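You operate a simulated robot arm through the tools that you are given. There is no shell and no other tool. Be economical: measure what you need, move in short steps, check, and stop when the job is done.

The job below is to be done with a simulated two-armed robot. You get a single attempt, and the scene is never put back.

Task
Fit the long pipe in the overflow pot and fill R1 till it runs over.
Fine: the old pipe goes into the holder; steady the holder as you draw the long one; fill valve wide open, then shut.

It is judged by the outcome, as a careful person would: the job done as asked, and still so three seconds after it is handed in. It fails if anything else is knocked over, pushed out of place, dropped, spilled or broken.

Robot
Two 7-joint arms with two-finger parallel grippers on one trunk, on a base that drives. Base frame: it is fixed to the floor where the robot stands at the start and does not move with it; the origin is under the middle of the robot, x ahead of it, y to its left, z up. Units: m, rad, N and s.
The left shoulder is at the start at [0.07, 0.133, 1.151], the right one opposite. With the tool pointing down near the work surface each hand reaches from about 0.1 to 0.6 m from the robot's upright axis, wherever it stands, measured 20 degrees to its own side. Places, roughly: medium pipe's hole of the holder [0.6, -0.6, 0.7]; socket of the overflow pot [0.5, -0.1, 0.7]. Payload 1.57 kg a hand.
The tool frame of a hand sits at the grasp point between the pads (the TCP): z along the fingers, y along the line on which they close. The tips reach 0.03 m beyond it. The gripper opens to 0.08 m. The fingers are 0.017 m wide and 0.012 m thick; the gripper's body (0.04 by 0.082 m) begins 0.08 m behind the TCP.
Orientation is told as [roll, pitch, yaw] about the base's x, y, z axes, in that order, counted from this pose: with the fingers straight down and closing along the base's y, the tool's x points along the base's -x, its y along +y and its z along -z.

Tools
- The arms move only by the tool send_rows. It takes "left_deltas", "right_deltas" or both (then of equal length, played together; a hand with none holds still); each is a list of rows, each an object of numbers (a shift or turn left out is 0, a gripper value left out holds the last): "tx", "ty", "tz": the shift along the base's x, y, z in units of 300 mm (1.0 is 300 mm); "rx", "ry", "rz": the turn, a rotation vector about the base's x, y, z in units of 120 degrees (1.0 is 120 degrees); "fingers": the gripper command, from -1 (shut) to 1 (fully open), values between in proportion. In form: [{"tx": .., "ty": .., "tz": .., "rx": .., "ry": .., "rz": .., "fingers": ..}, ...]. A call has 1 to 20 rows; each row is the pose to reach, as a shift and turn from the pose commanded when the call began. A call with a number of a shift or a turn outside -1 to 1 is refused whole. A row lasts 0.2 s, in which the tool goes at most 0.05 m and 0.15 rad; a call with a longer step from one row to the next is refused whole, and so is a gripper value outside its range. Where a pose cannot be reached the arm comes as near as it can. A force on the tool above 90 N (or 10 N above the force at the start of the call, whichever is more), or a blocked arm, ends the call early, and 0.2 s more pass. Each finger travels about 0.153 m/s and halts on what it meets, pressing with about 24 N; the grip force reading is that of the motor and also rises with nothing between the fingers. The clock runs only during rows and for 0.2 s after the last one: add rows that repeat a pose to give the fingers time. It gives the time, the measured TCP pose, the force on the tool (base axes), the opening and the grip force at its end, in the units of the frame above (readings bear some noise), with the torque about the TCP (base axes, N m) and any sound that the robot's microphone picked up.
- Cameras (640 x 400 px; columns grow to the right, rows downward): "scene" is now at [0.1261, -0.0187, 1.3616]; the picture's right is [-0.24, -0.97, 0.00], its down [-0.73, 0.18, -0.66] and it looks along [0.64, -0.16, -0.75] (base axes); focal length 293 px, centre (320, 200). "left" rides on the left gripper at [0.072, 0.007, -0.122] in its tool frame; the picture's right is [-0.09, 1.00, 0.00], its down [-0.84, -0.08, -0.54] and it looks along [-0.54, -0.05, 0.84] (tool axes); focal length 238 px, centre (320, 200). "right" rides on the right gripper at [0.072, -0.007, -0.122] in its tool frame; the picture's right is [0.09, 1.00, 0.00], its down [-0.84, 0.08, -0.54] and it looks along [-0.54, 0.05, 0.84] (tool axes); focal length 238 px, centre (320, 200). There is no depth. A picture from a camera that has moved, and an enlarged one, comes with that camera's place and axes in the base frame and with its lens.
- capture(camera): a new picture of that camera. No time passes.
- slide_trunk(by): slides the trunk up (or, below 0, down) by that many m; the arms and the scene camera ride with it, the base frame stays. It gives what a move gives, with no picture.
- drive_base(legs): drives the robot by 1 to 6 legs, each [ahead, left, turn to the left] in m, m and rad, along the robot's own axes; the way and the turn of a leg run together, so that a leg with both is an arc; at most 1.5 m and 3.142 rad a leg. The arms and the cameras ride along, it lands a little off, and it stops where it bumps. It gives what a move gives.
- head_to(pan, tilt): turns the head with the scene camera to pan (to the left, within 1.501 rad either way) and tilt (down, from -0.506 to 1.204), counted from straight ahead of the robot. It gives what a move gives.
- close_up(camera, box): a new picture of the part [left, top, right, bottom] of that camera's present view, enlarged. No time passes.
- close_job(): hands the job in; it is judged then, once.

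Work in short steps. Places have to be worked out from the pictures, the camera data and where the tool is seen: move nearer, look again, correct. Check each grasp and each placing, and mend what went wrong. You have 120 turns and 100 pictures in all, those below and enlarged ones among them. Open the grippers and draw the arms clear of the work before you hand the job in, unless the task says otherwise; then end with one line.

The tools are called after "Request:" as a command line: name --argument value ..., lists and objects as JSON in quotes. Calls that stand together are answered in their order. send_rows: Moves the arms, as the interface text tells. Its arguments: {"type":"object","properties":{"left_deltas":{"type":"array"},"right_deltas":{"type":"array"}},"required":[]} The other tools are called the same way: slide_trunk (by) slides the trunk up or down; drive_base (legs) drives the base; head_to (pan, tilt) turns the head that bears the scene camera; capture (camera) takes a picture; close_up (camera, box) takes an enlarged picture of a part of a camera's view; close_job () hands the job in.

At the start:

```text
t: 0.0
left_tool_pos: [0.5467, 0.0704, 1.0041]
left_orientation: [0.002, 0.001, 0.001]
left_contact_force: [0.0, 0.1, -0.4]
left_torque: [0.0, -0.02, 0.02]
left_grip_width: 0.0799
left_grasp_force: 0.0
right_tool_pos: [0.3667, -0.3226, 1.0649]
right_orientation: [-0.001, -0.001, 0.0]
right_contact_force: [-0.1, -0.7, -0.8]
right_torque: [0.0, -0.02, -0.02]
right_grip_width: 0.0799
right_grasp_force: 0.1
trunk travel left (down, up): [-0.724, 0.216]
robot x, y, heading: [0.0006, 0.0001, 0.003]
head pan, tilt: [-0.237, 0.848]
```

scene: 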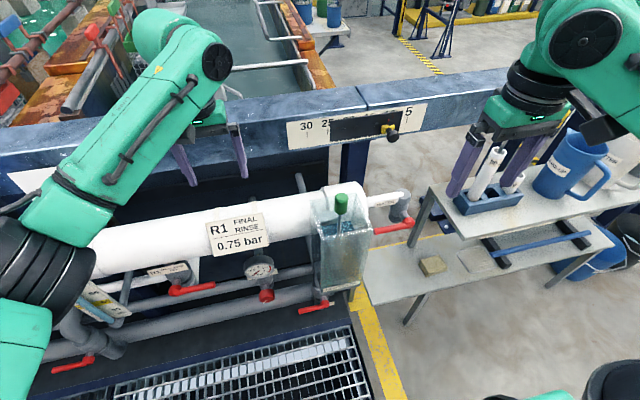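
right: 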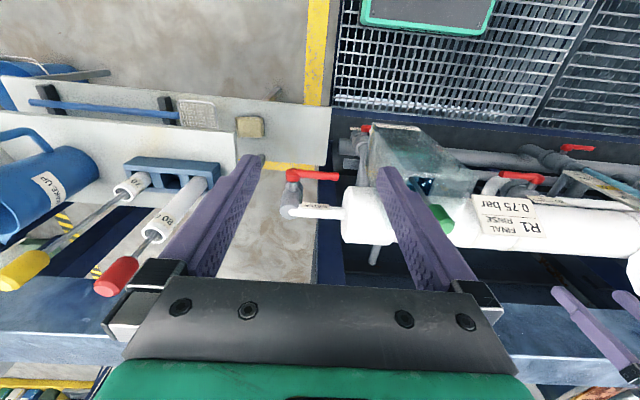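
left: 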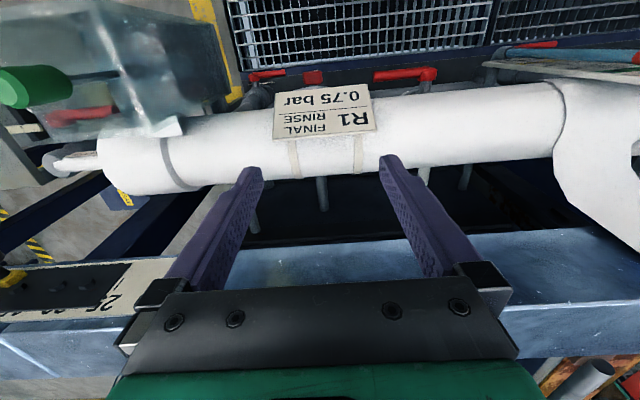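

The pot with the green pipe is at the end of R1, and the blue holder with two pipes is on the table to the right. I'll enlarge the important parts first.

Request:
close_up --camera "scene" --box '[230, 170, 430, 330]'

Request:
close_up --camera "scene" --box '[430, 110, 640, 290]'

Request:
close_up --camera "right" --box '[0, 120, 280, 310]'

Request:
close_up --camera "scene" --box '[20, 200, 260, 400]'

```text
2.50 times, centred on (330, 250) of scene
camera zoom: at [0.1261, -0.0187, 1.3616], right [-0.24, -0.97, 0.0], down [-0.73, 0.18, -0.66], along [0.64, -0.16, -0.75], focal length 733 px, centre (295, 75)
```

zoom: 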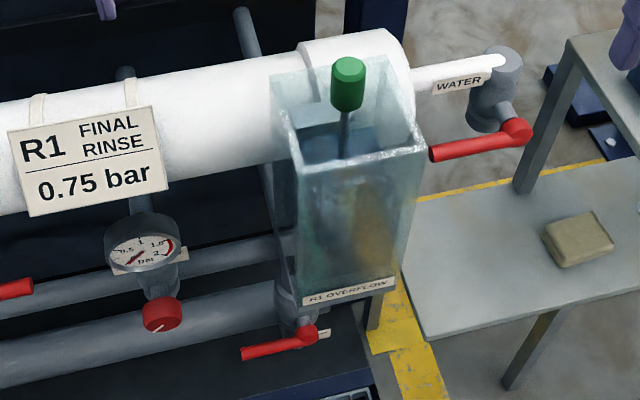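

```text
2.22 times, centred on (535, 200) of scene
camera zoom: at [0.1261, -0.0187, 1.3616], right [-0.24, -0.97, 0.0], down [-0.73, 0.18, -0.66], along [0.64, -0.16, -0.75], focal length 652 px, centre (-158, 200)
```

zoom: 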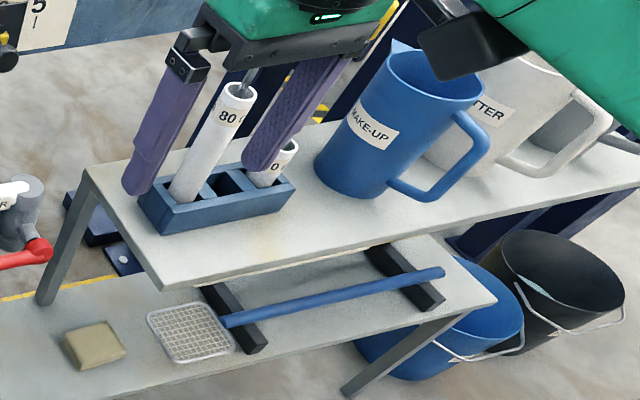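

```text
2.11 times, centred on (140, 215) of right
camera zoom: at [0.2945, -0.3293, 1.1881], right [-0.09, 1.0, 0.0], down [0.84, 0.08, 0.54], along [0.54, 0.05, -0.84], focal length 502 px, centre (699, 168)
```

zoom: 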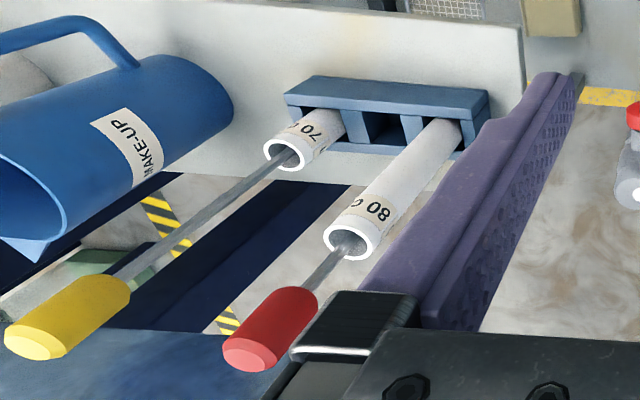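

```text
2.00 times, centred on (140, 300) of scene
camera zoom: at [0.1261, -0.0187, 1.3616], right [-0.24, -0.97, 0.0], down [-0.73, 0.18, -0.66], along [0.64, -0.16, -0.75], focal length 587 px, centre (680, 0)
```

zoom: 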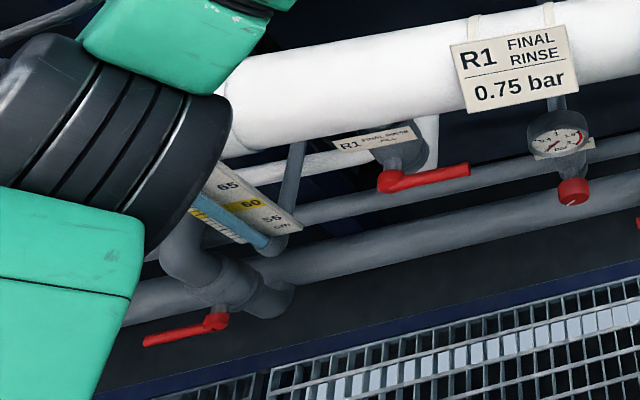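

The red "80" pipe looks like the long one, the yellow "70" the short one, and green, the medium pipe, is in the pot. I'll raise and withdraw both arms so the scene camera has a clear view.

Request:
send_rows --left_deltas '[{"tz": 0.16}, {"tz": 0.32}, {"tz": 0.45, "tx": -0.08}, {"tz": 0.45, "tx": -0.22}, {"tz": 0.45, "tx": -0.36, "ty": 0.08}, {"tz": 0.45, "tx": -0.5, "ty": 0.2}, {"tz": 0.45, "tx": -0.6, "ty": 0.3}, {"tz": 0.45, "tx": -0.65, "ty": 0.4}]' --right_deltas '[{"tz": 0.16}, {"tz": 0.28}, {"tz": 0.28, "tx": -0.1}, {"tz": 0.28, "tx": -0.2}, {"tz": 0.28, "tx": -0.3}, {"tz": 0.28, "tx": -0.3}, {"tz": 0.28, "tx": -0.3}, {"tz": 0.28, "tx": -0.3}]'

Request:
head_to --pan -0.5 --tilt 0.75

Request:
capture --camera "scene"

```text
refused: row 6 steps farther than a row can; nothing moved
```

```text
t: 0.8
left_tool_pos: [0.5474, 0.0694, 1.0036]
left_orientation: [0.001, 0.0, 0.0]
left_contact_force: [0.3, -0.2, 0.0]
left_torque: [0.04, -0.01, 0.01]
left_grip_width: 0.0801
left_grasp_force: 0.0
right_tool_pos: [0.3662, -0.3219, 1.0645]
right_orientation: [-0.001, -0.002, 0.0]
right_contact_force: [0.2, -0.1, 0.1]
right_torque: [-0.02, -0.03, 0.03]
right_grip_width: 0.0801
right_grasp_force: 0.0
trunk travel left (down, up): [-0.724, 0.216]
robot x, y, heading: [0.0045, 0.0041, 0.005]
head pan, tilt: [-0.499, 0.75]
```

```text
92 pictures are left
camera scene: at [0.1228, -0.0399, 1.3695], right [-0.48, -0.88, 0.0], down [-0.6, 0.33, -0.73], along [0.64, -0.35, -0.68], focal length 293 px, centre (320, 200)
```

scene: 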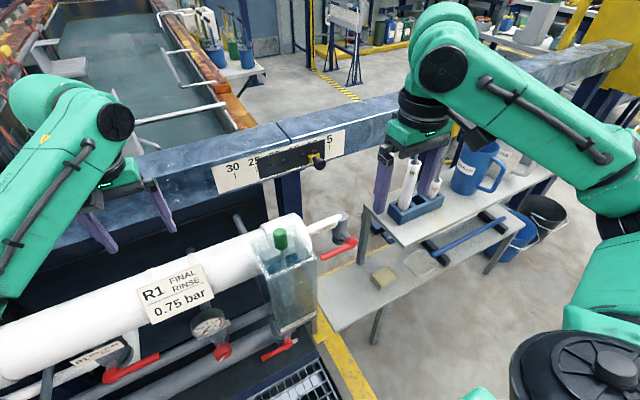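

That move was refused because its steps were too long, so I'll repeat it with shorter ones.

Request:
send_rows --left_deltas '[{"tz": 0.16}, {"tz": 0.32}, {"tz": 0.45, "tx": -0.08}, {"tz": 0.45, "tx": -0.22}, {"tz": 0.45, "tx": -0.36, "ty": 0.05}, {"tz": 0.45, "tx": -0.48, "ty": 0.13}, {"tz": 0.45, "tx": -0.58, "ty": 0.23}, {"tz": 0.45, "tx": -0.65, "ty": 0.33}]' --right_deltas '[{"tz": 0.16}, {"tz": 0.28}, {"tz": 0.28, "tx": -0.1}, {"tz": 0.28, "tx": -0.2}, {"tz": 0.28, "tx": -0.3}, {"tz": 0.28, "tx": -0.3}, {"tz": 0.28, "tx": -0.3}, {"tz": 0.28, "tx": -0.3}]'

Request:
head_to --pan -0.3 --tilt 0.85

Request:
capture --camera "scene"

Request:
capture --camera "right"

Request:
capture --camera "left"

```text
t: 2.6
left_tool_pos: [0.3506, 0.1706, 1.1386]
left_orientation: [-0.002, 0.001, 0.0]
left_contact_force: [0.1, 0.6, -0.1]
left_torque: [-0.02, 0.0, 0.0]
left_grip_width: 0.0799
left_grasp_force: 0.1
right_tool_pos: [0.3118, -0.2882, 1.1379]
right_orientation: [-0.002, -0.001, 0.0]
right_contact_force: [-0.3, 0.7, -0.2]
right_torque: [0.02, -0.03, -0.04]
right_grip_width: 0.0802
right_grasp_force: 0.1
right hand out of reach, approached as far as the arm can: row 4, 5, 6, 7, 8
trunk travel left (down, up): [-0.724, 0.216]
robot x, y, heading: [-0.0016, -0.0028, -0.005]
head pan, tilt: [-0.499, 0.75]
```

```text
t: 3.3
left_tool_pos: [0.3506, 0.1687, 1.1386]
left_orientation: [0.001, 0.0, 0.0]
left_contact_force: [-0.2, 0.1, 1.1]
left_torque: [0.02, -0.01, 0.01]
left_grip_width: 0.0802
left_grasp_force: 0.1
right_tool_pos: [0.3131, -0.2906, 1.1371]
right_orientation: [0.0, 0.001, 0.0]
right_contact_force: [-0.4, -0.5, 0.0]
right_torque: [0.03, 0.02, -0.01]
right_grip_width: 0.0799
right_grasp_force: 0.1
trunk travel left (down, up): [-0.724, 0.216]
robot x, y, heading: [0.0013, -0.0053, -0.004]
head pan, tilt: [-0.3, 0.85]
```

```text
91 pictures are left
camera scene: at [0.1247, -0.0236, 1.3615], right [-0.3, -0.96, 0.0], down [-0.72, 0.22, -0.66], along [0.63, -0.2, -0.75], focal length 293 px, centre (320, 200)
```

scene: 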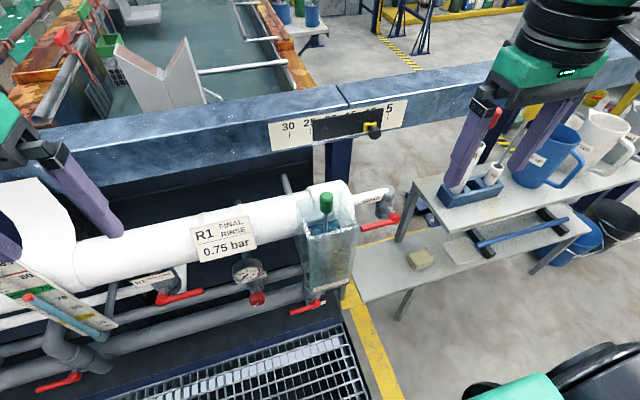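

```text
90 pictures are left
camera right: at [0.2414, -0.2967, 1.2601], right [-0.09, 1.0, 0.0], down [0.84, 0.08, 0.54], along [0.54, 0.05, -0.84], focal length 238 px, centre (320, 200)
```

right: 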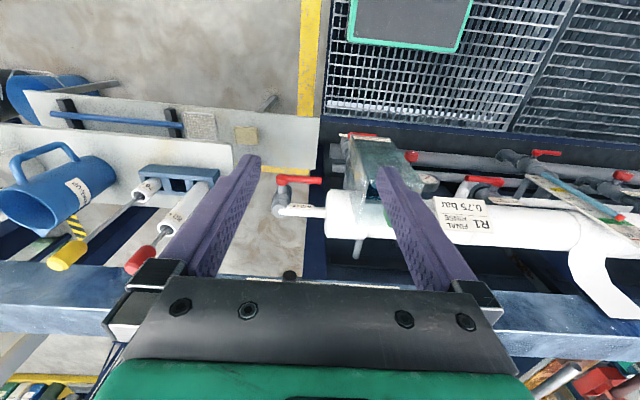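

```text
89 pictures are left
camera left: at [0.2802, 0.1771, 1.2606], right [0.09, 1.0, 0.0], down [0.84, -0.08, 0.54], along [0.54, -0.05, -0.84], focal length 238 px, centre (320, 200)
```

left: 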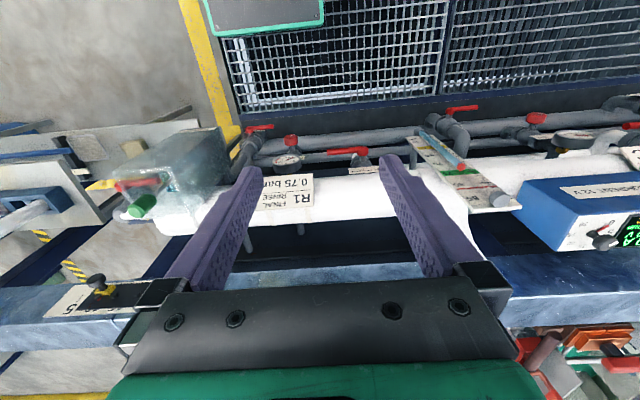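

The views triangulate to a green knob at about (0.482, -0.149, 0.924) and a red knob at about (0.515, -0.524, 1.025). I'll raise the trunk, then turn the right gripper 90° so it closes along x, which keeps it clear of the neighbouring knobs in the holder.

Request:
slide_trunk --by 0.15

Request:
send_rows --right_deltas '[{"rz": 0.07}, {"rz": 0.14}, {"rz": 0.21}, {"rz": 0.28}, {"rz": 0.35}, {"rz": 0.42}, {"rz": 0.49}, {"rz": 0.56}, {"rz": 0.63}, {"rz": 0.7}, {"rz": 0.75}, {"rz": 0.75}]'

Request:
capture --camera "scene"

Request:
capture --camera "right"

```text
t: 5.0
left_tool_pos: [0.351, 0.1688, 1.2883]
left_orientation: [0.0, 0.001, -0.001]
left_contact_force: [0.4, -0.3, 0.5]
left_torque: [0.03, -0.01, 0.01]
left_grip_width: 0.0802
left_grasp_force: 0.1
right_tool_pos: [0.3134, -0.2888, 1.2872]
right_orientation: [0.001, 0.0, 0.0]
right_contact_force: [-0.3, -0.7, 1.4]
right_torque: [0.02, -0.04, -0.06]
right_grip_width: 0.08
right_grasp_force: 0.0
trunk travel left (down, up): [-0.874, 0.066]
robot x, y, heading: [0.0004, -0.0018, 0.001]
head pan, tilt: [-0.3, 0.85]
```

```text
t: 7.7
left_tool_pos: [0.3523, 0.17, 1.2897]
left_orientation: [0.0, 0.0, -0.001]
left_contact_force: [0.0, 0.1, 0.2]
left_torque: [0.03, 0.01, 0.03]
left_grip_width: 0.08
left_grasp_force: 0.2
right_tool_pos: [0.3137, -0.2894, 1.2858]
right_orientation: [-0.001, 0.001, 1.572]
right_contact_force: [-0.3, 0.8, -0.2]
right_torque: [0.0, 0.03, 0.02]
right_grip_width: 0.08
right_grasp_force: 0.0
trunk travel left (down, up): [-0.874, 0.066]
robot x, y, heading: [-0.0008, 0.0024, 0.003]
head pan, tilt: [-0.3, 0.85]
```

```text
88 pictures are left
camera scene: at [0.1247, -0.0234, 1.5115], right [-0.3, -0.96, 0.0], down [-0.72, 0.22, -0.66], along [0.63, -0.2, -0.75], focal length 293 px, centre (320, 200)
```

scene: 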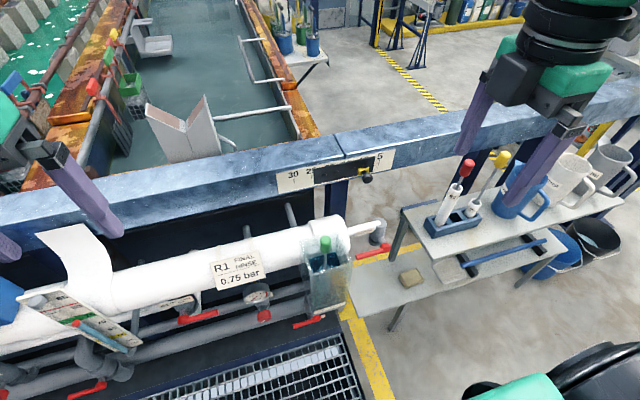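

```text
87 pictures are left
camera right: at [0.3203, -0.3616, 1.4099], right [-1.0, -0.09, 0.0], down [-0.08, 0.84, 0.54], along [-0.05, 0.54, -0.84], focal length 238 px, centre (320, 200)
```

right: 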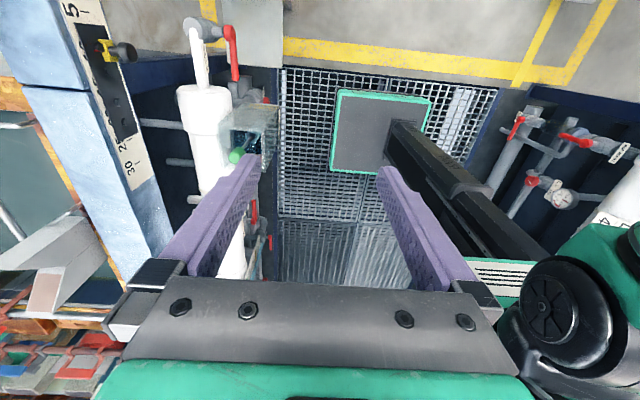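

The rotation worked. I'll zoom in on the pot and the holder from this raised viewpoint.

Request:
close_up --camera "scene" --box '[270, 200, 400, 330]'

Request:
close_up --camera "scene" --box '[410, 140, 550, 250]'

Request:
close_up --camera "right" --box '[160, 0, 320, 200]'

```text
3.08 times, centred on (335, 265) of scene
camera zoom: at [0.1247, -0.0234, 1.5115], right [-0.3, -0.96, 0.0], down [-0.72, 0.22, -0.66], along [0.63, -0.2, -0.75], focal length 902 px, centre (274, 0)
```

zoom: 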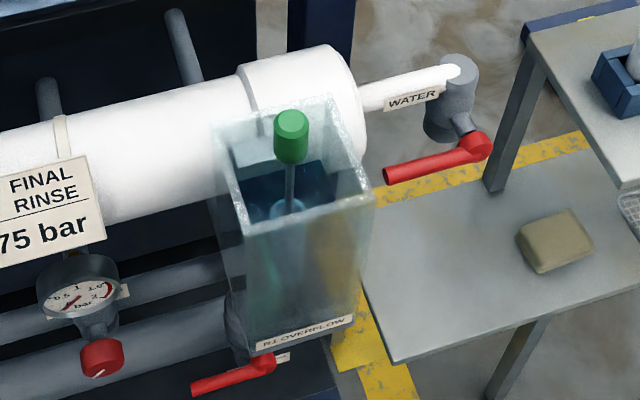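

```text
3.64 times, centred on (480, 195) of scene
camera zoom: at [0.1247, -0.0234, 1.5115], right [-0.3, -0.96, 0.0], down [-0.72, 0.22, -0.66], along [0.63, -0.2, -0.75], focal length 1066 px, centre (-262, 218)
```

zoom: 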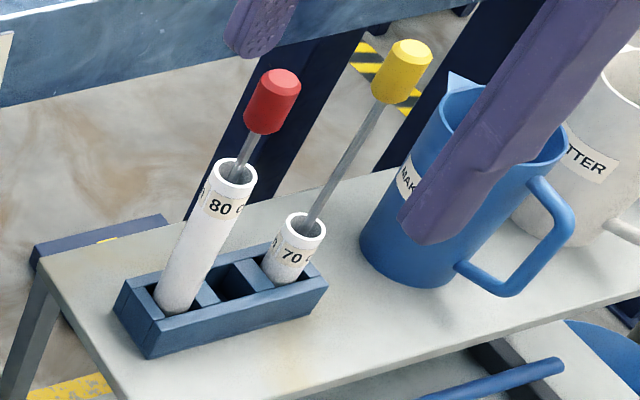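

```text
2.00 times, centred on (240, 100) of right
camera zoom: at [0.3203, -0.3616, 1.4099], right [-1.0, -0.09, 0.0], down [-0.08, 0.84, 0.54], along [-0.05, 0.54, -0.84], focal length 477 px, centre (480, 400)
```

zoom: 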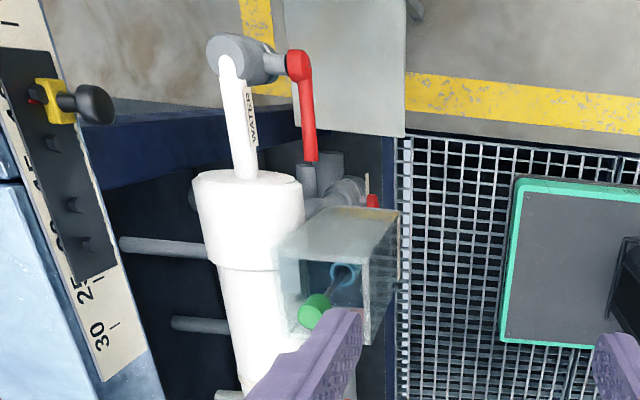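

The estimates agree: green knob at (0.481, -0.150, 0.926), and the pot rim about 0.10 m square at z≈0.88. I'll put the right hand above the knob.

Request:
send_rows --right_deltas '[{"tx": 0.09, "ty": 0.078}, {"tx": 0.19, "ty": 0.155}, {"tx": 0.28, "ty": 0.23}, {"tx": 0.37, "ty": 0.31}, {"tx": 0.46, "ty": 0.385}, {"tx": 0.557, "ty": 0.465}, {"tx": 0.557, "ty": 0.465, "tz": -0.15}, {"tx": 0.557, "ty": 0.465, "tz": -0.3}, {"tx": 0.557, "ty": 0.465, "tz": -0.45}, {"tx": 0.557, "ty": 0.465, "tz": -0.6}, {"tx": 0.557, "ty": 0.465, "tz": -0.7}, {"tx": 0.557, "ty": 0.465, "tz": -0.7}]'

Request:
capture --camera "right"

Request:
capture --camera "scene"

```text
t: 10.2
left_tool_pos: [0.3516, 0.1707, 1.2886]
left_orientation: [0.002, 0.001, -0.001]
left_contact_force: [-0.1, -0.4, 0.8]
left_torque: [0.02, 0.02, 0.0]
left_grip_width: 0.08
left_grasp_force: 0.0
right_tool_pos: [0.4805, -0.1508, 1.0766]
right_orientation: [-0.003, 0.0, 1.57]
right_contact_force: [0.4, 0.4, -0.6]
right_torque: [0.02, -0.01, 0.0]
right_grip_width: 0.0801
right_grasp_force: 0.0
trunk travel left (down, up): [-0.874, 0.066]
robot x, y, heading: [-0.0009, -0.0016, 0.001]
head pan, tilt: [-0.3, 0.85]
```

```text
83 pictures are left
camera right: at [0.487, -0.2222, 1.1998], right [-1.0, -0.09, 0.0], down [-0.08, 0.84, 0.54], along [-0.05, 0.54, -0.84], focal length 238 px, centre (320, 200)
```

right: 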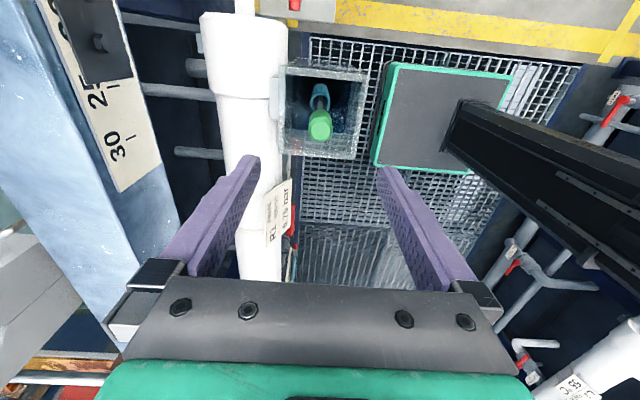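

```text
82 pictures are left
camera scene: at [0.1247, -0.0228, 1.5115], right [-0.3, -0.96, 0.0], down [-0.72, 0.22, -0.66], along [0.63, -0.2, -0.75], focal length 293 px, centre (320, 200)
```

scene: 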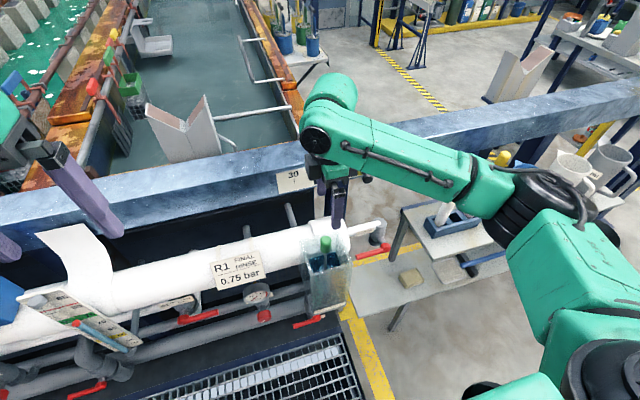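

The knob is on the tool axis and the rim is clear. I'll descend to z≈0.93 and close on the green knob.

Request:
send_rows --right_deltas '[{"tz": -0.13}, {"tz": -0.26}, {"tz": -0.39}, {"tz": -0.485}, {"tz": -0.485}, {"tz": -0.485, "fingers": -1}, {"tz": -0.485, "fingers": -1}, {"tz": -0.485, "fingers": -1}, {"tz": -0.485, "fingers": -1}]'

Request:
capture --camera "right"

```text
t: 12.2
left_tool_pos: [0.3508, 0.169, 1.2874]
left_orientation: [0.0, 0.002, 0.0]
left_contact_force: [-0.5, -0.2, 0.0]
left_torque: [0.03, -0.02, 0.02]
left_grip_width: 0.0802
left_grasp_force: 0.1
right_tool_pos: [0.4819, -0.1497, 0.9308]
right_orientation: [-0.001, 0.0, 1.569]
right_contact_force: [-0.1, 0.0, -0.3]
right_torque: [-0.01, -0.09, 0.01]
right_grip_width: 0.0267
right_grasp_force: 24.4
trunk travel left (down, up): [-0.874, 0.066]
robot x, y, heading: [-0.0045, 0.0006, -0.001]
head pan, tilt: [-0.3, 0.85]
```

```text
81 pictures are left
camera right: at [0.4869, -0.2217, 1.0537], right [-1.0, -0.09, 0.0], down [-0.08, 0.84, 0.54], along [-0.05, 0.54, -0.84], focal length 238 px, centre (320, 200)
```

right: 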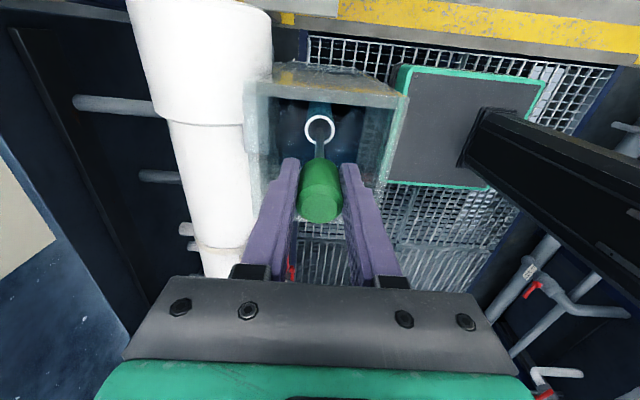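

The knob is held at 26.7 mm. I'll draw the green pipe straight up.

Request:
send_rows --right_deltas '[{"tz": 0.05}, {"tz": 0.1}, {"tz": 0.16}, {"tz": 0.23}, {"tz": 0.31}, {"tz": 0.4}, {"tz": 0.5}, {"tz": 0.6}, {"tz": 0.7}, {"tz": 0.8}, {"tz": 0.9}, {"tz": 0.98}, {"tz": 0.98}]'

Request:
capture --camera "scene"

Request:
capture --camera "right"

```text
t: 15.1
left_tool_pos: [0.3528, 0.1687, 1.2893]
left_orientation: [0.0, 0.001, 0.0]
left_contact_force: [-0.7, 0.6, -0.3]
left_torque: [0.01, -0.01, -0.01]
left_grip_width: 0.0802
left_grasp_force: 0.1
right_tool_pos: [0.4824, -0.1511, 1.2256]
right_orientation: [0.0, 0.001, 1.57]
right_contact_force: [-0.2, 0.0, -2.4]
right_torque: [0.02, 0.08, 0.01]
right_grip_width: 0.0264
right_grasp_force: 24.2
trunk travel left (down, up): [-0.874, 0.066]
robot x, y, heading: [-0.0001, 0.0007, 0.0]
head pan, tilt: [-0.3, 0.85]
```

```text
80 pictures are left
camera scene: at [0.1252, -0.0235, 1.5114], right [-0.3, -0.96, 0.0], down [-0.72, 0.22, -0.66], along [0.63, -0.2, -0.75], focal length 293 px, centre (320, 200)
```

scene: 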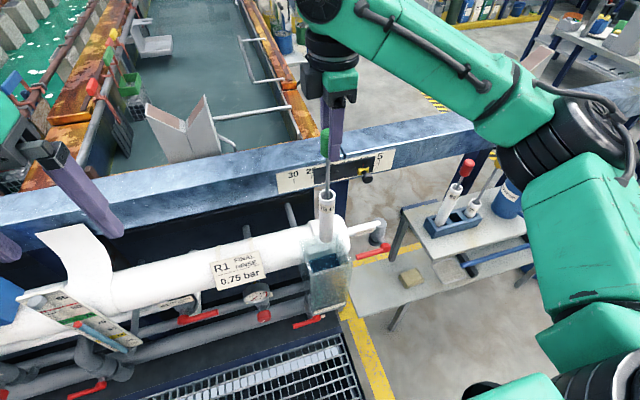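

```text
79 pictures are left
camera right: at [0.4874, -0.2229, 1.3493], right [-1.0, -0.09, 0.0], down [-0.08, 0.84, 0.54], along [-0.05, 0.54, -0.84], focal length 238 px, centre (320, 200)
```

right: 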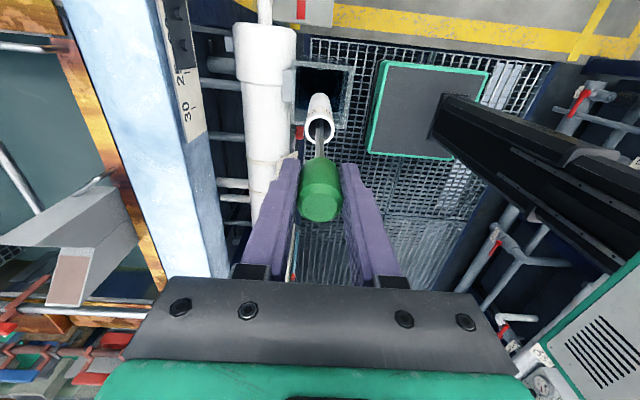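

The green pipe is out, with its bottom about 0.30 m below the TCP. I'll pull it back in x and raise it a little, then look to the right before strafing.

Request:
send_rows --right_deltas '[{"tx": -0.1, "tz": 0.03}, {"tx": -0.2, "tz": 0.06}, {"tx": -0.3, "tz": 0.1}, {"tx": -0.38, "tz": 0.12}, {"tx": -0.4, "tz": 0.12}]'

Request:
head_to --pan -1.0 --tilt 0.7

Request:
capture --camera "scene"

```text
t: 16.2
left_tool_pos: [0.3515, 0.1701, 1.2895]
left_orientation: [0.001, -0.001, 0.0]
left_contact_force: [0.5, -0.1, -0.2]
left_torque: [0.02, 0.01, 0.0]
left_grip_width: 0.08
left_grasp_force: 0.0
right_tool_pos: [0.3589, -0.15, 1.262]
right_orientation: [-0.001, 0.0, 1.57]
right_contact_force: [-0.5, -0.1, -1.8]
right_torque: [0.0, -0.15, 0.01]
right_grip_width: 0.0263
right_grasp_force: 24.1
trunk travel left (down, up): [-0.874, 0.066]
robot x, y, heading: [0.002, -0.0018, -0.0]
head pan, tilt: [-0.3, 0.85]
```

```text
t: 17.3
left_tool_pos: [0.3518, 0.169, 1.2877]
left_orientation: [0.001, 0.001, -0.001]
left_contact_force: [0.1, -0.4, 1.0]
left_torque: [0.0, -0.01, 0.02]
left_grip_width: 0.0804
left_grasp_force: 0.0
right_tool_pos: [0.3603, -0.1505, 1.2609]
right_orientation: [-0.001, 0.0, 1.571]
right_contact_force: [-0.7, -1.0, -1.2]
right_torque: [-0.03, 0.13, 0.0]
right_grip_width: 0.0262
right_grasp_force: 23.6
trunk travel left (down, up): [-0.874, 0.066]
robot x, y, heading: [-0.0001, 0.0042, 0.0]
head pan, tilt: [-1.0, 0.7]
```

```text
78 pictures are left
camera scene: at [0.0961, -0.0717, 1.5237], right [-0.84, -0.54, 0.0], down [-0.35, 0.54, -0.76], along [0.41, -0.64, -0.64], focal length 293 px, centre (320, 200)
```

scene: 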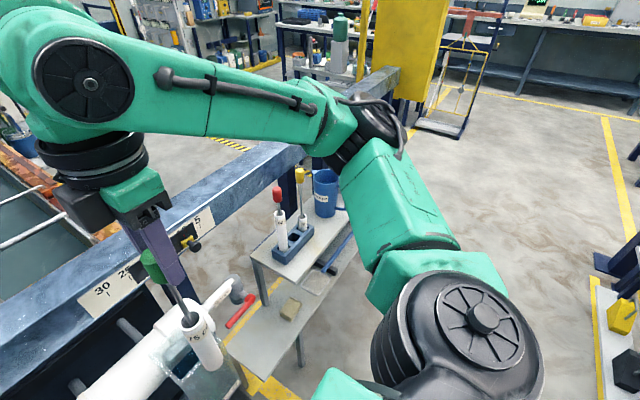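

The floor to the right is clear. I'll strafe 0.48 m right towards the holder.

Request:
drive_base --legs '[[0, -0.25, 0], [0, -0.23, 0]]'

Request:
head_to --pan -0.15 --tilt 0.85

Request:
capture --camera "scene"

Request:
capture --camera "right"

Request:
capture --camera "left"

```text
t: 20.5
left_tool_pos: [0.3522, -0.3063, 1.2882]
left_orientation: [-0.003, 0.002, 0.0]
left_contact_force: [0.1, 0.4, -0.9]
left_torque: [-0.03, 0.0, 0.0]
left_grip_width: 0.0799
left_grasp_force: 0.0
right_tool_pos: [0.3602, -0.6267, 1.2636]
right_orientation: [-0.001, 0.004, 1.572]
right_contact_force: [0.4, 0.2, -2.1]
right_torque: [-0.03, -0.1, -0.02]
right_grip_width: 0.0262
right_grasp_force: 24.5
trunk travel left (down, up): [-0.874, 0.066]
robot x, y, heading: [-0.0005, -0.4804, 0.001]
head pan, tilt: [-1.0, 0.7]
```

```text
t: 21.6
left_tool_pos: [0.3512, -0.3097, 1.2883]
left_orientation: [0.0, 0.001, 0.001]
left_contact_force: [0.2, 0.5, -0.6]
left_torque: [-0.01, 0.01, 0.02]
left_grip_width: 0.0801
left_grasp_force: 0.1
right_tool_pos: [0.3602, -0.6302, 1.2624]
right_orientation: [0.001, 0.0, 1.574]
right_contact_force: [-0.3, 0.1, -1.5]
right_torque: [0.0, 0.14, 0.01]
right_grip_width: 0.0263
right_grasp_force: 24.2
trunk travel left (down, up): [-0.874, 0.066]
robot x, y, heading: [-0.0003, -0.4839, 0.003]
head pan, tilt: [-0.15, 0.85]
```

```text
77 pictures are left
camera scene: at [0.1275, -0.4917, 1.5115], right [-0.15, -0.99, 0.0], down [-0.74, 0.11, -0.66], along [0.65, -0.1, -0.75], focal length 293 px, centre (320, 200)
```

scene: 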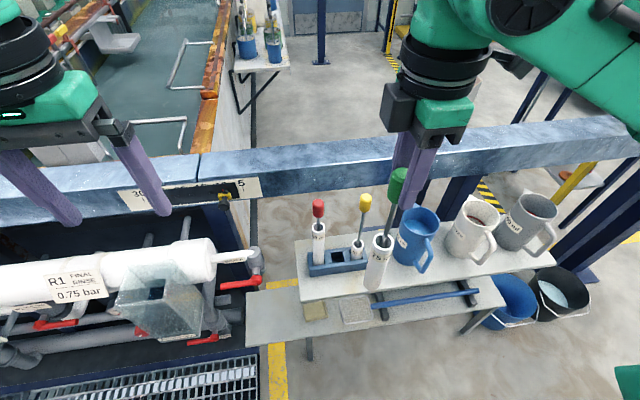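

```text
76 pictures are left
camera right: at [0.3668, -0.7012, 1.385], right [-1.0, -0.09, 0.0], down [-0.08, 0.84, 0.54], along [-0.05, 0.54, -0.84], focal length 238 px, centre (320, 200)
```

right: 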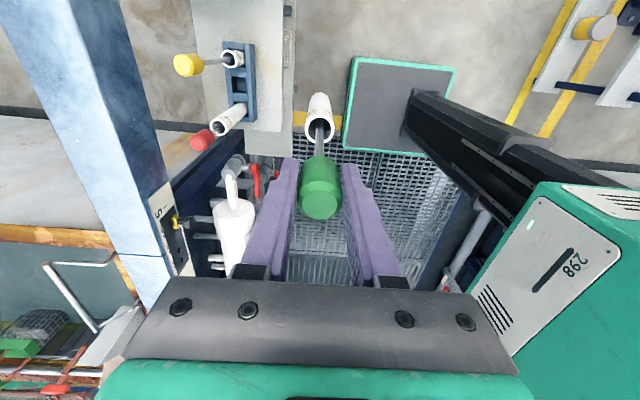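

```text
75 pictures are left
camera left: at [0.2801, -0.3021, 1.4105], right [0.09, 1.0, 0.0], down [0.84, -0.08, 0.54], along [0.54, -0.05, -0.84], focal length 238 px, centre (320, 200)
```

left: 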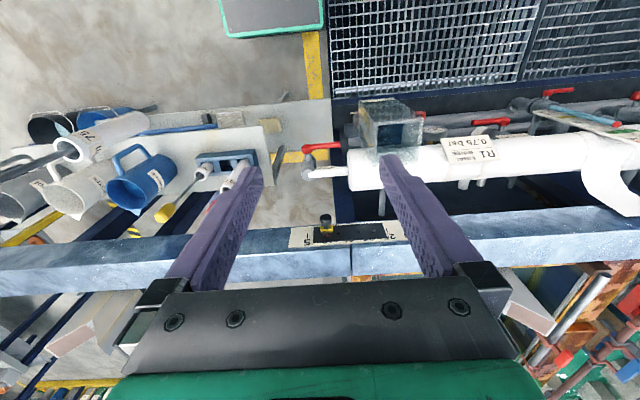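

The holder is in view of both cameras. I'll zoom in to measure the middle slot.

Request:
close_up --camera "scene" --box '[290, 180, 410, 300]'

Request:
close_up --camera "right" --box '[160, 20, 300, 160]'

Request:
close_up --camera "left" --box '[140, 130, 280, 230]'

```text
3.33 times, centred on (350, 240) of scene
camera zoom: at [0.1275, -0.4917, 1.5115], right [-0.15, -0.99, 0.0], down [-0.74, 0.11, -0.66], along [0.65, -0.1, -0.75], focal length 978 px, centre (220, 67)
```

zoom: 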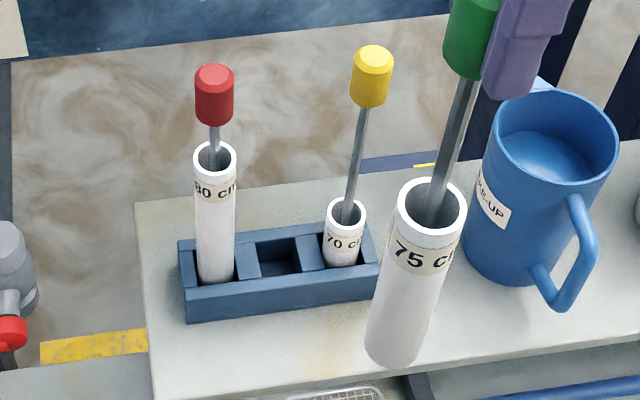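

```text
2.86 times, centred on (230, 90) of right
camera zoom: at [0.3668, -0.7012, 1.385], right [-1.0, -0.09, 0.0], down [-0.08, 0.84, 0.54], along [-0.05, 0.54, -0.84], focal length 681 px, centre (577, 514)
```

zoom: 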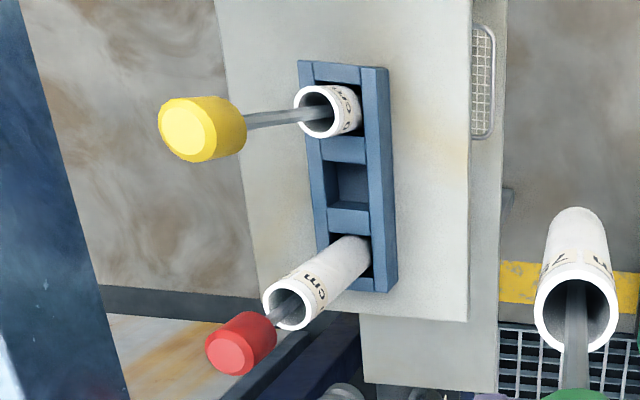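

```text
4.00 times, centred on (210, 180) of left
camera zoom: at [0.2801, -0.3021, 1.4105], right [0.09, 1.0, 0.0], down [0.84, -0.08, 0.54], along [0.54, -0.05, -0.84], focal length 953 px, centre (760, 280)
```

zoom: 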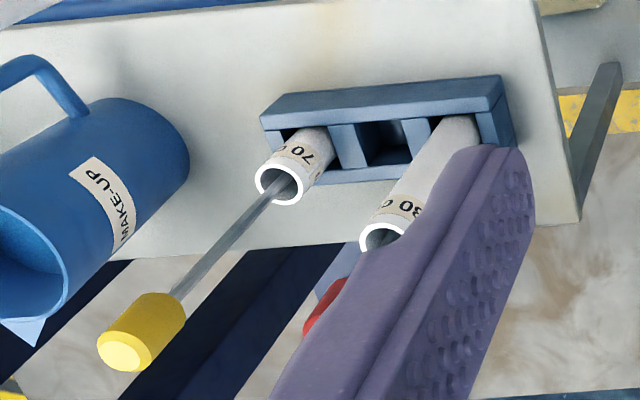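

The middle slot centre is at about (0.551, -0.608, 0.76), the red knob at (0.551, -0.554, 0.998) and the yellow at (0.547, -0.663, 1.00). I'll raise the trunk so the pipe's bottom clears the knobs, then move over the middle slot.

Request:
slide_trunk --by 0.064

Request:
send_rows --right_deltas '[{"ty": 0.073}, {"tx": 0.1, "ty": 0.073}, {"tx": 0.2, "ty": 0.073}, {"tx": 0.3, "ty": 0.073}, {"tx": 0.4, "ty": 0.073}, {"tx": 0.5, "ty": 0.073}, {"tx": 0.6, "ty": 0.073}, {"tx": 0.637, "ty": 0.073}, {"tx": 0.637, "ty": 0.073}]'

Request:
capture --camera "scene"

Request:
close_up --camera "right" --box '[240, 50, 400, 230]'

Request:
capture --camera "left"

```text
t: 22.7
left_tool_pos: [0.3522, -0.3103, 1.3521]
left_orientation: [0.0, 0.001, 0.002]
left_contact_force: [0.3, 0.6, -1.5]
left_torque: [0.0, 0.02, -0.01]
left_grip_width: 0.08
left_grasp_force: 0.0
right_tool_pos: [0.3593, -0.6306, 1.3254]
right_orientation: [-0.002, 0.0, 1.572]
right_contact_force: [0.5, 0.3, -1.7]
right_torque: [-0.02, -0.13, -0.01]
right_grip_width: 0.0263
right_grasp_force: 24.0
trunk travel left (down, up): [-0.938, 0.002]
robot x, y, heading: [0.0014, -0.4779, 0.001]
head pan, tilt: [-0.15, 0.85]
```

```text
t: 24.7
left_tool_pos: [0.3511, -0.3118, 1.353]
left_orientation: [-0.001, 0.0, 0.002]
left_contact_force: [0.1, -1.0, 0.8]
left_torque: [-0.01, 0.04, -0.03]
left_grip_width: 0.0799
left_grasp_force: 0.1
right_tool_pos: [0.5507, -0.6075, 1.3263]
right_orientation: [0.0, 0.0, 1.572]
right_contact_force: [0.5, 0.2, -1.5]
right_torque: [-0.03, -0.09, 0.01]
right_grip_width: 0.0264
right_grasp_force: 23.4
trunk travel left (down, up): [-0.938, 0.002]
robot x, y, heading: [-0.0006, -0.4787, 0.004]
head pan, tilt: [-0.15, 0.85]
```

```text
71 pictures are left
camera scene: at [0.1271, -0.493, 1.5755], right [-0.15, -0.99, 0.0], down [-0.74, 0.11, -0.66], along [0.65, -0.1, -0.75], focal length 293 px, centre (320, 200)
```

scene: 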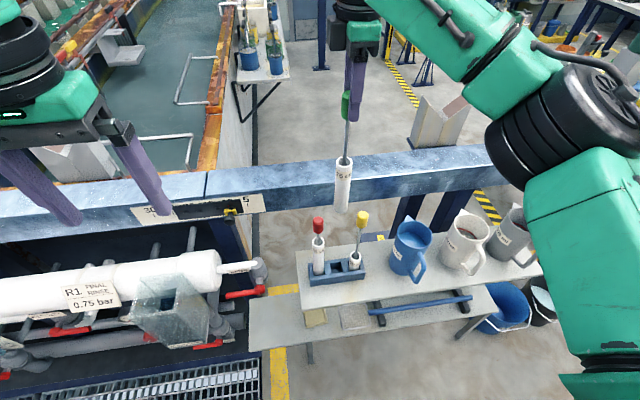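

```text
2.22 times, centred on (320, 140) of right
camera zoom: at [0.5577, -0.6805, 1.4489], right [-1.0, -0.09, 0.0], down [-0.08, 0.84, 0.54], along [-0.05, 0.54, -0.84], focal length 530 px, centre (320, 333)
```

zoom: 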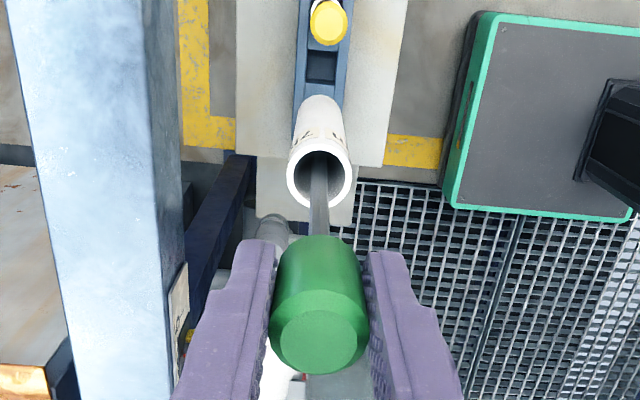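

```text
69 pictures are left
camera left: at [0.2797, -0.3033, 1.4747], right [0.09, 1.0, 0.0], down [0.84, -0.08, 0.54], along [0.54, -0.05, -0.84], focal length 238 px, centre (320, 200)
```

left: 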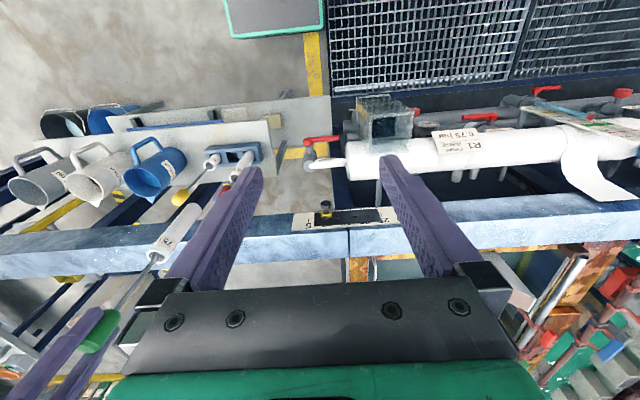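

The slot ray gives (0.549, -0.609), right under the pipe. I'll lower until the pipe's bottom is just above the slot and check there.

Request:
send_rows --right_deltas '[{"tz": -0.12}, {"tz": -0.24}, {"tz": -0.36}, {"tz": -0.48}, {"tz": -0.6}, {"tz": -0.7}, {"tz": -0.76}, {"tz": -0.76}]'

Request:
close_up --camera "scene" --box '[270, 180, 410, 300]'

Request:
close_up --camera "left" --box '[140, 130, 280, 230]'

Request:
close_up --camera "right" --box '[240, 20, 400, 230]'

```text
t: 26.5
left_tool_pos: [0.3523, -0.3096, 1.3526]
left_orientation: [0.0, 0.0, 0.001]
left_contact_force: [0.7, -0.8, 1.0]
left_torque: [0.01, 0.01, 0.01]
left_grip_width: 0.08
left_grasp_force: 0.0
right_tool_pos: [0.5503, -0.6082, 1.097]
right_orientation: [0.0, 0.001, 1.572]
right_contact_force: [-1.0, 0.5, -2.4]
right_torque: [-0.01, 0.15, 0.01]
right_grip_width: 0.0262
right_grasp_force: 23.8
trunk travel left (down, up): [-0.938, 0.002]
robot x, y, heading: [-0.002, -0.4835, 0.003]
head pan, tilt: [-0.15, 0.85]
```

```text
3.33 times, centred on (340, 240) of scene
camera zoom: at [0.1277, -0.4925, 1.5755], right [-0.15, -0.99, 0.0], down [-0.74, 0.11, -0.66], along [0.65, -0.1, -0.75], focal length 978 px, centre (253, 67)
```

zoom: 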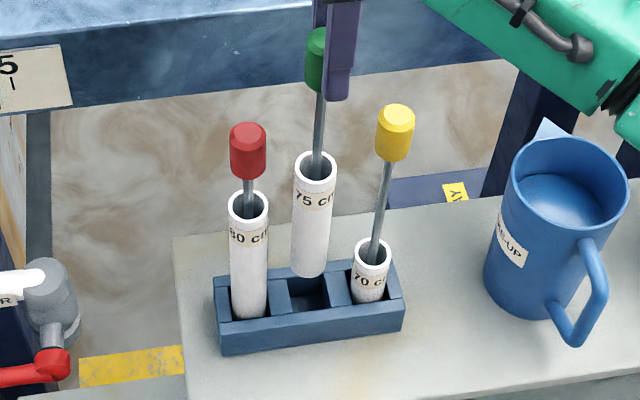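

```text
4.00 times, centred on (210, 180) of left
camera zoom: at [0.2803, -0.3028, 1.4746], right [0.09, 1.0, 0.0], down [0.84, -0.08, 0.54], along [0.54, -0.05, -0.84], focal length 953 px, centre (760, 280)
```

zoom: 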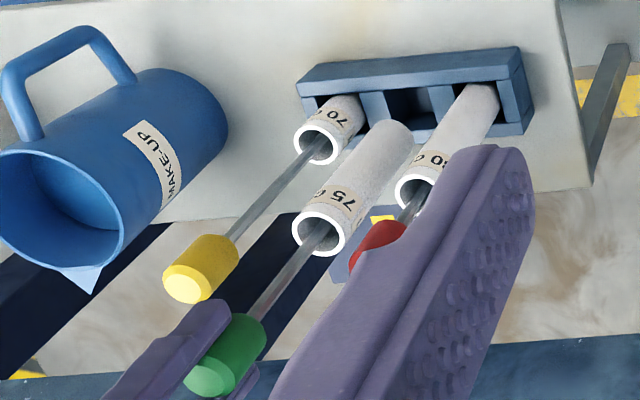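

```text
1.90 times, centred on (320, 125) of right
camera zoom: at [0.5575, -0.6799, 1.2208], right [-1.0, -0.09, 0.0], down [-0.08, 0.84, 0.54], along [-0.05, 0.54, -0.84], focal length 454 px, centre (320, 343)
```

zoom: 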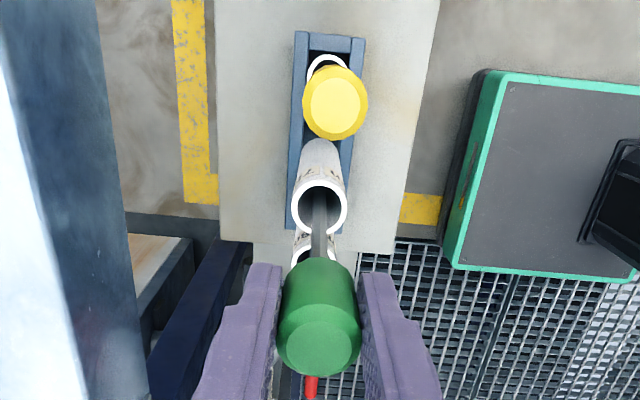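

The pipe is aligned with the slot in all three views. I'll lower it slowly and watch the contact force.

Request:
send_rows --right_deltas '[{"tz": -0.05}, {"tz": -0.1}, {"tz": -0.14}, {"tz": -0.18}, {"tz": -0.22}, {"tz": -0.26}, {"tz": -0.29}, {"tz": -0.31}, {"tz": -0.33}, {"tz": -0.35}, {"tz": -0.37}]'

Request:
close_up --camera "scene" --box '[270, 180, 410, 300]'

```text
t: 28.9
left_tool_pos: [0.3458, -0.3093, 1.3545]
left_orientation: [-0.001, -0.005, 0.001]
left_contact_force: [-0.7, 0.2, 0.9]
left_torque: [0.01, -0.02, 0.0]
left_grip_width: 0.0798
left_grasp_force: 0.0
right_tool_pos: [0.5457, -0.6072, 0.9899]
right_orientation: [-0.006, 0.0, 1.571]
right_contact_force: [1.0, -1.8, 21.7]
right_torque: [0.01, -0.23, 0.02]
right_grip_width: 0.0266
right_grasp_force: 23.9
trunk travel left (down, up): [-0.938, 0.002]
robot x, y, heading: [-0.002, -0.4793, -0.0]
head pan, tilt: [-0.15, 0.85]
```

```text
3.33 times, centred on (340, 240) of scene
camera zoom: at [0.1198, -0.4916, 1.5761], right [-0.15, -0.99, 0.0], down [-0.74, 0.11, -0.66], along [0.66, -0.1, -0.75], focal length 978 px, centre (253, 67)
```

zoom: 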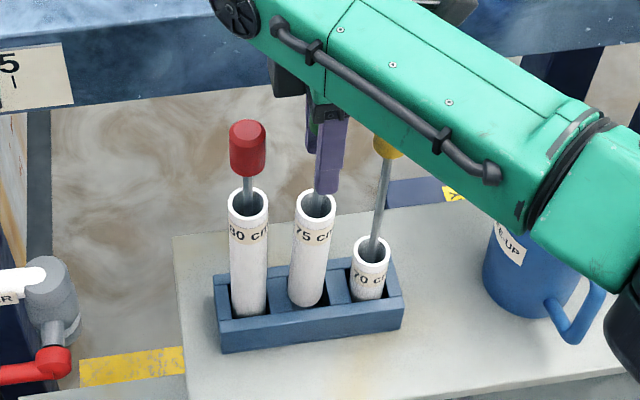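

It touched bottom with the TCP at 0.990 and 21.7 N upwards, so the green pipe is seated. I'll ease the press, open, and rise clear.

Request:
send_rows --right_deltas '[{"tz": 0.01}, {"tz": 0.02}, {"tz": 0.02, "fingers": 1}, {"tz": 0.02, "fingers": 1}, {"tz": 0.02, "fingers": 1}, {"tz": 0.02, "fingers": 1}, {"tz": 0.12}, {"tz": 0.24}, {"tz": 0.36}, {"tz": 0.48}, {"tz": 0.6}, {"tz": 0.6}]'

Request:
capture --camera "scene"

Request:
capture --camera "right"

Request:
close_up --camera "left" --box '[140, 130, 280, 230]'

```text
t: 31.5
left_tool_pos: [0.3514, -0.3101, 1.3537]
left_orientation: [0.0, 0.001, 0.003]
left_contact_force: [0.3, 0.4, -0.7]
left_torque: [-0.01, 0.01, -0.01]
left_grip_width: 0.08
left_grasp_force: 0.0
right_tool_pos: [0.5514, -0.6082, 1.1671]
right_orientation: [0.0, 0.0, 1.574]
right_contact_force: [-0.6, -0.3, -0.5]
right_torque: [0.02, 0.0, 0.01]
right_grip_width: 0.0799
right_grasp_force: 0.0
trunk travel left (down, up): [-0.938, 0.002]
robot x, y, heading: [-0.0014, -0.4827, -0.0]
head pan, tilt: [-0.15, 0.85]
```

```text
64 pictures are left
camera scene: at [0.1274, -0.4927, 1.5755], right [-0.15, -0.99, 0.0], down [-0.74, 0.11, -0.66], along [0.65, -0.1, -0.75], focal length 293 px, centre (320, 200)
```

scene: 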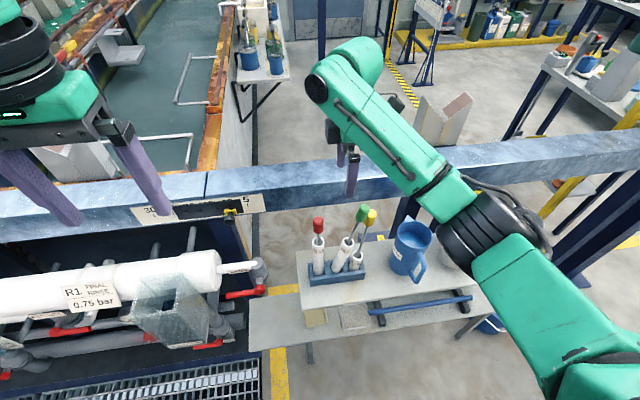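

```text
63 pictures are left
camera right: at [0.5574, -0.6802, 1.2904], right [-1.0, -0.09, 0.0], down [-0.08, 0.84, 0.54], along [-0.05, 0.54, -0.84], focal length 238 px, centre (320, 200)
```

right: 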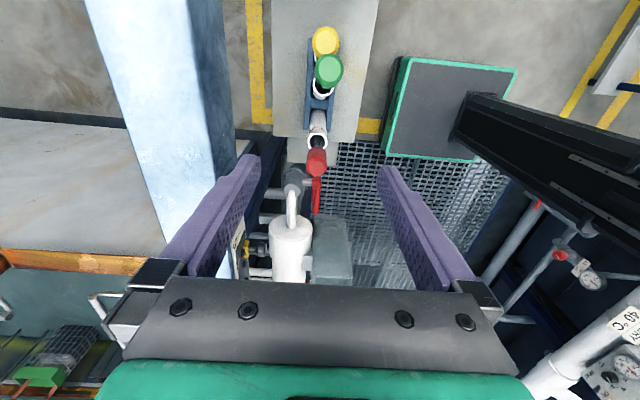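

```text
4.00 times, centred on (210, 180) of left
camera zoom: at [0.28, -0.3031, 1.4746], right [0.09, 1.0, 0.0], down [0.84, -0.08, 0.54], along [0.54, -0.05, -0.84], focal length 953 px, centre (760, 280)
```

zoom: 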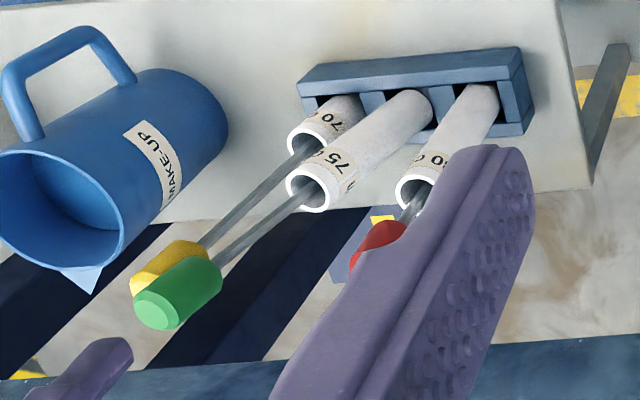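

The green pipe is in the slot but leans towards the yellow one. I'll look closer to see whether it is fully seated.

Request:
close_up --camera "scene" --box '[290, 195, 400, 295]'

Request:
close_up --camera "right" --box '[270, 10, 370, 140]'

```text
4.00 times, centred on (345, 245) of scene
camera zoom: at [0.1274, -0.4927, 1.5755], right [-0.15, -0.99, 0.0], down [-0.74, 0.11, -0.66], along [0.65, -0.1, -0.75], focal length 1173 px, centre (220, 20)
```

zoom: 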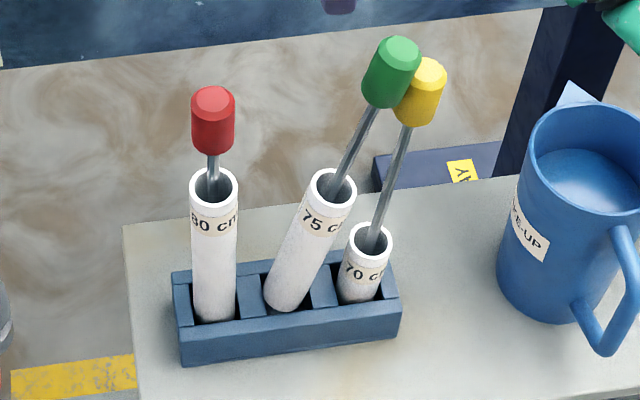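

```text
3.08 times, centred on (320, 75) of right
camera zoom: at [0.5574, -0.6802, 1.2904], right [-1.0, -0.09, 0.0], down [-0.08, 0.84, 0.54], along [-0.05, 0.54, -0.84], focal length 733 px, centre (320, 585)
```

zoom: 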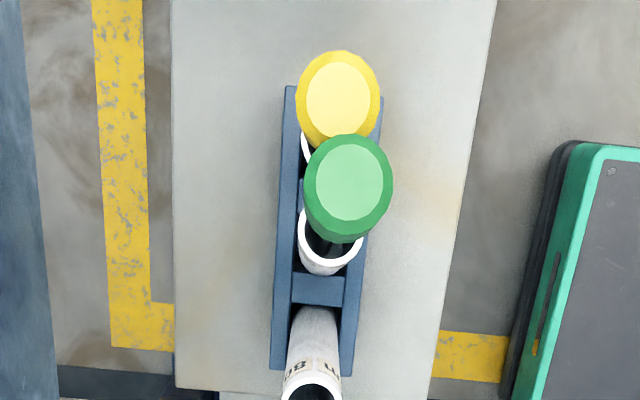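

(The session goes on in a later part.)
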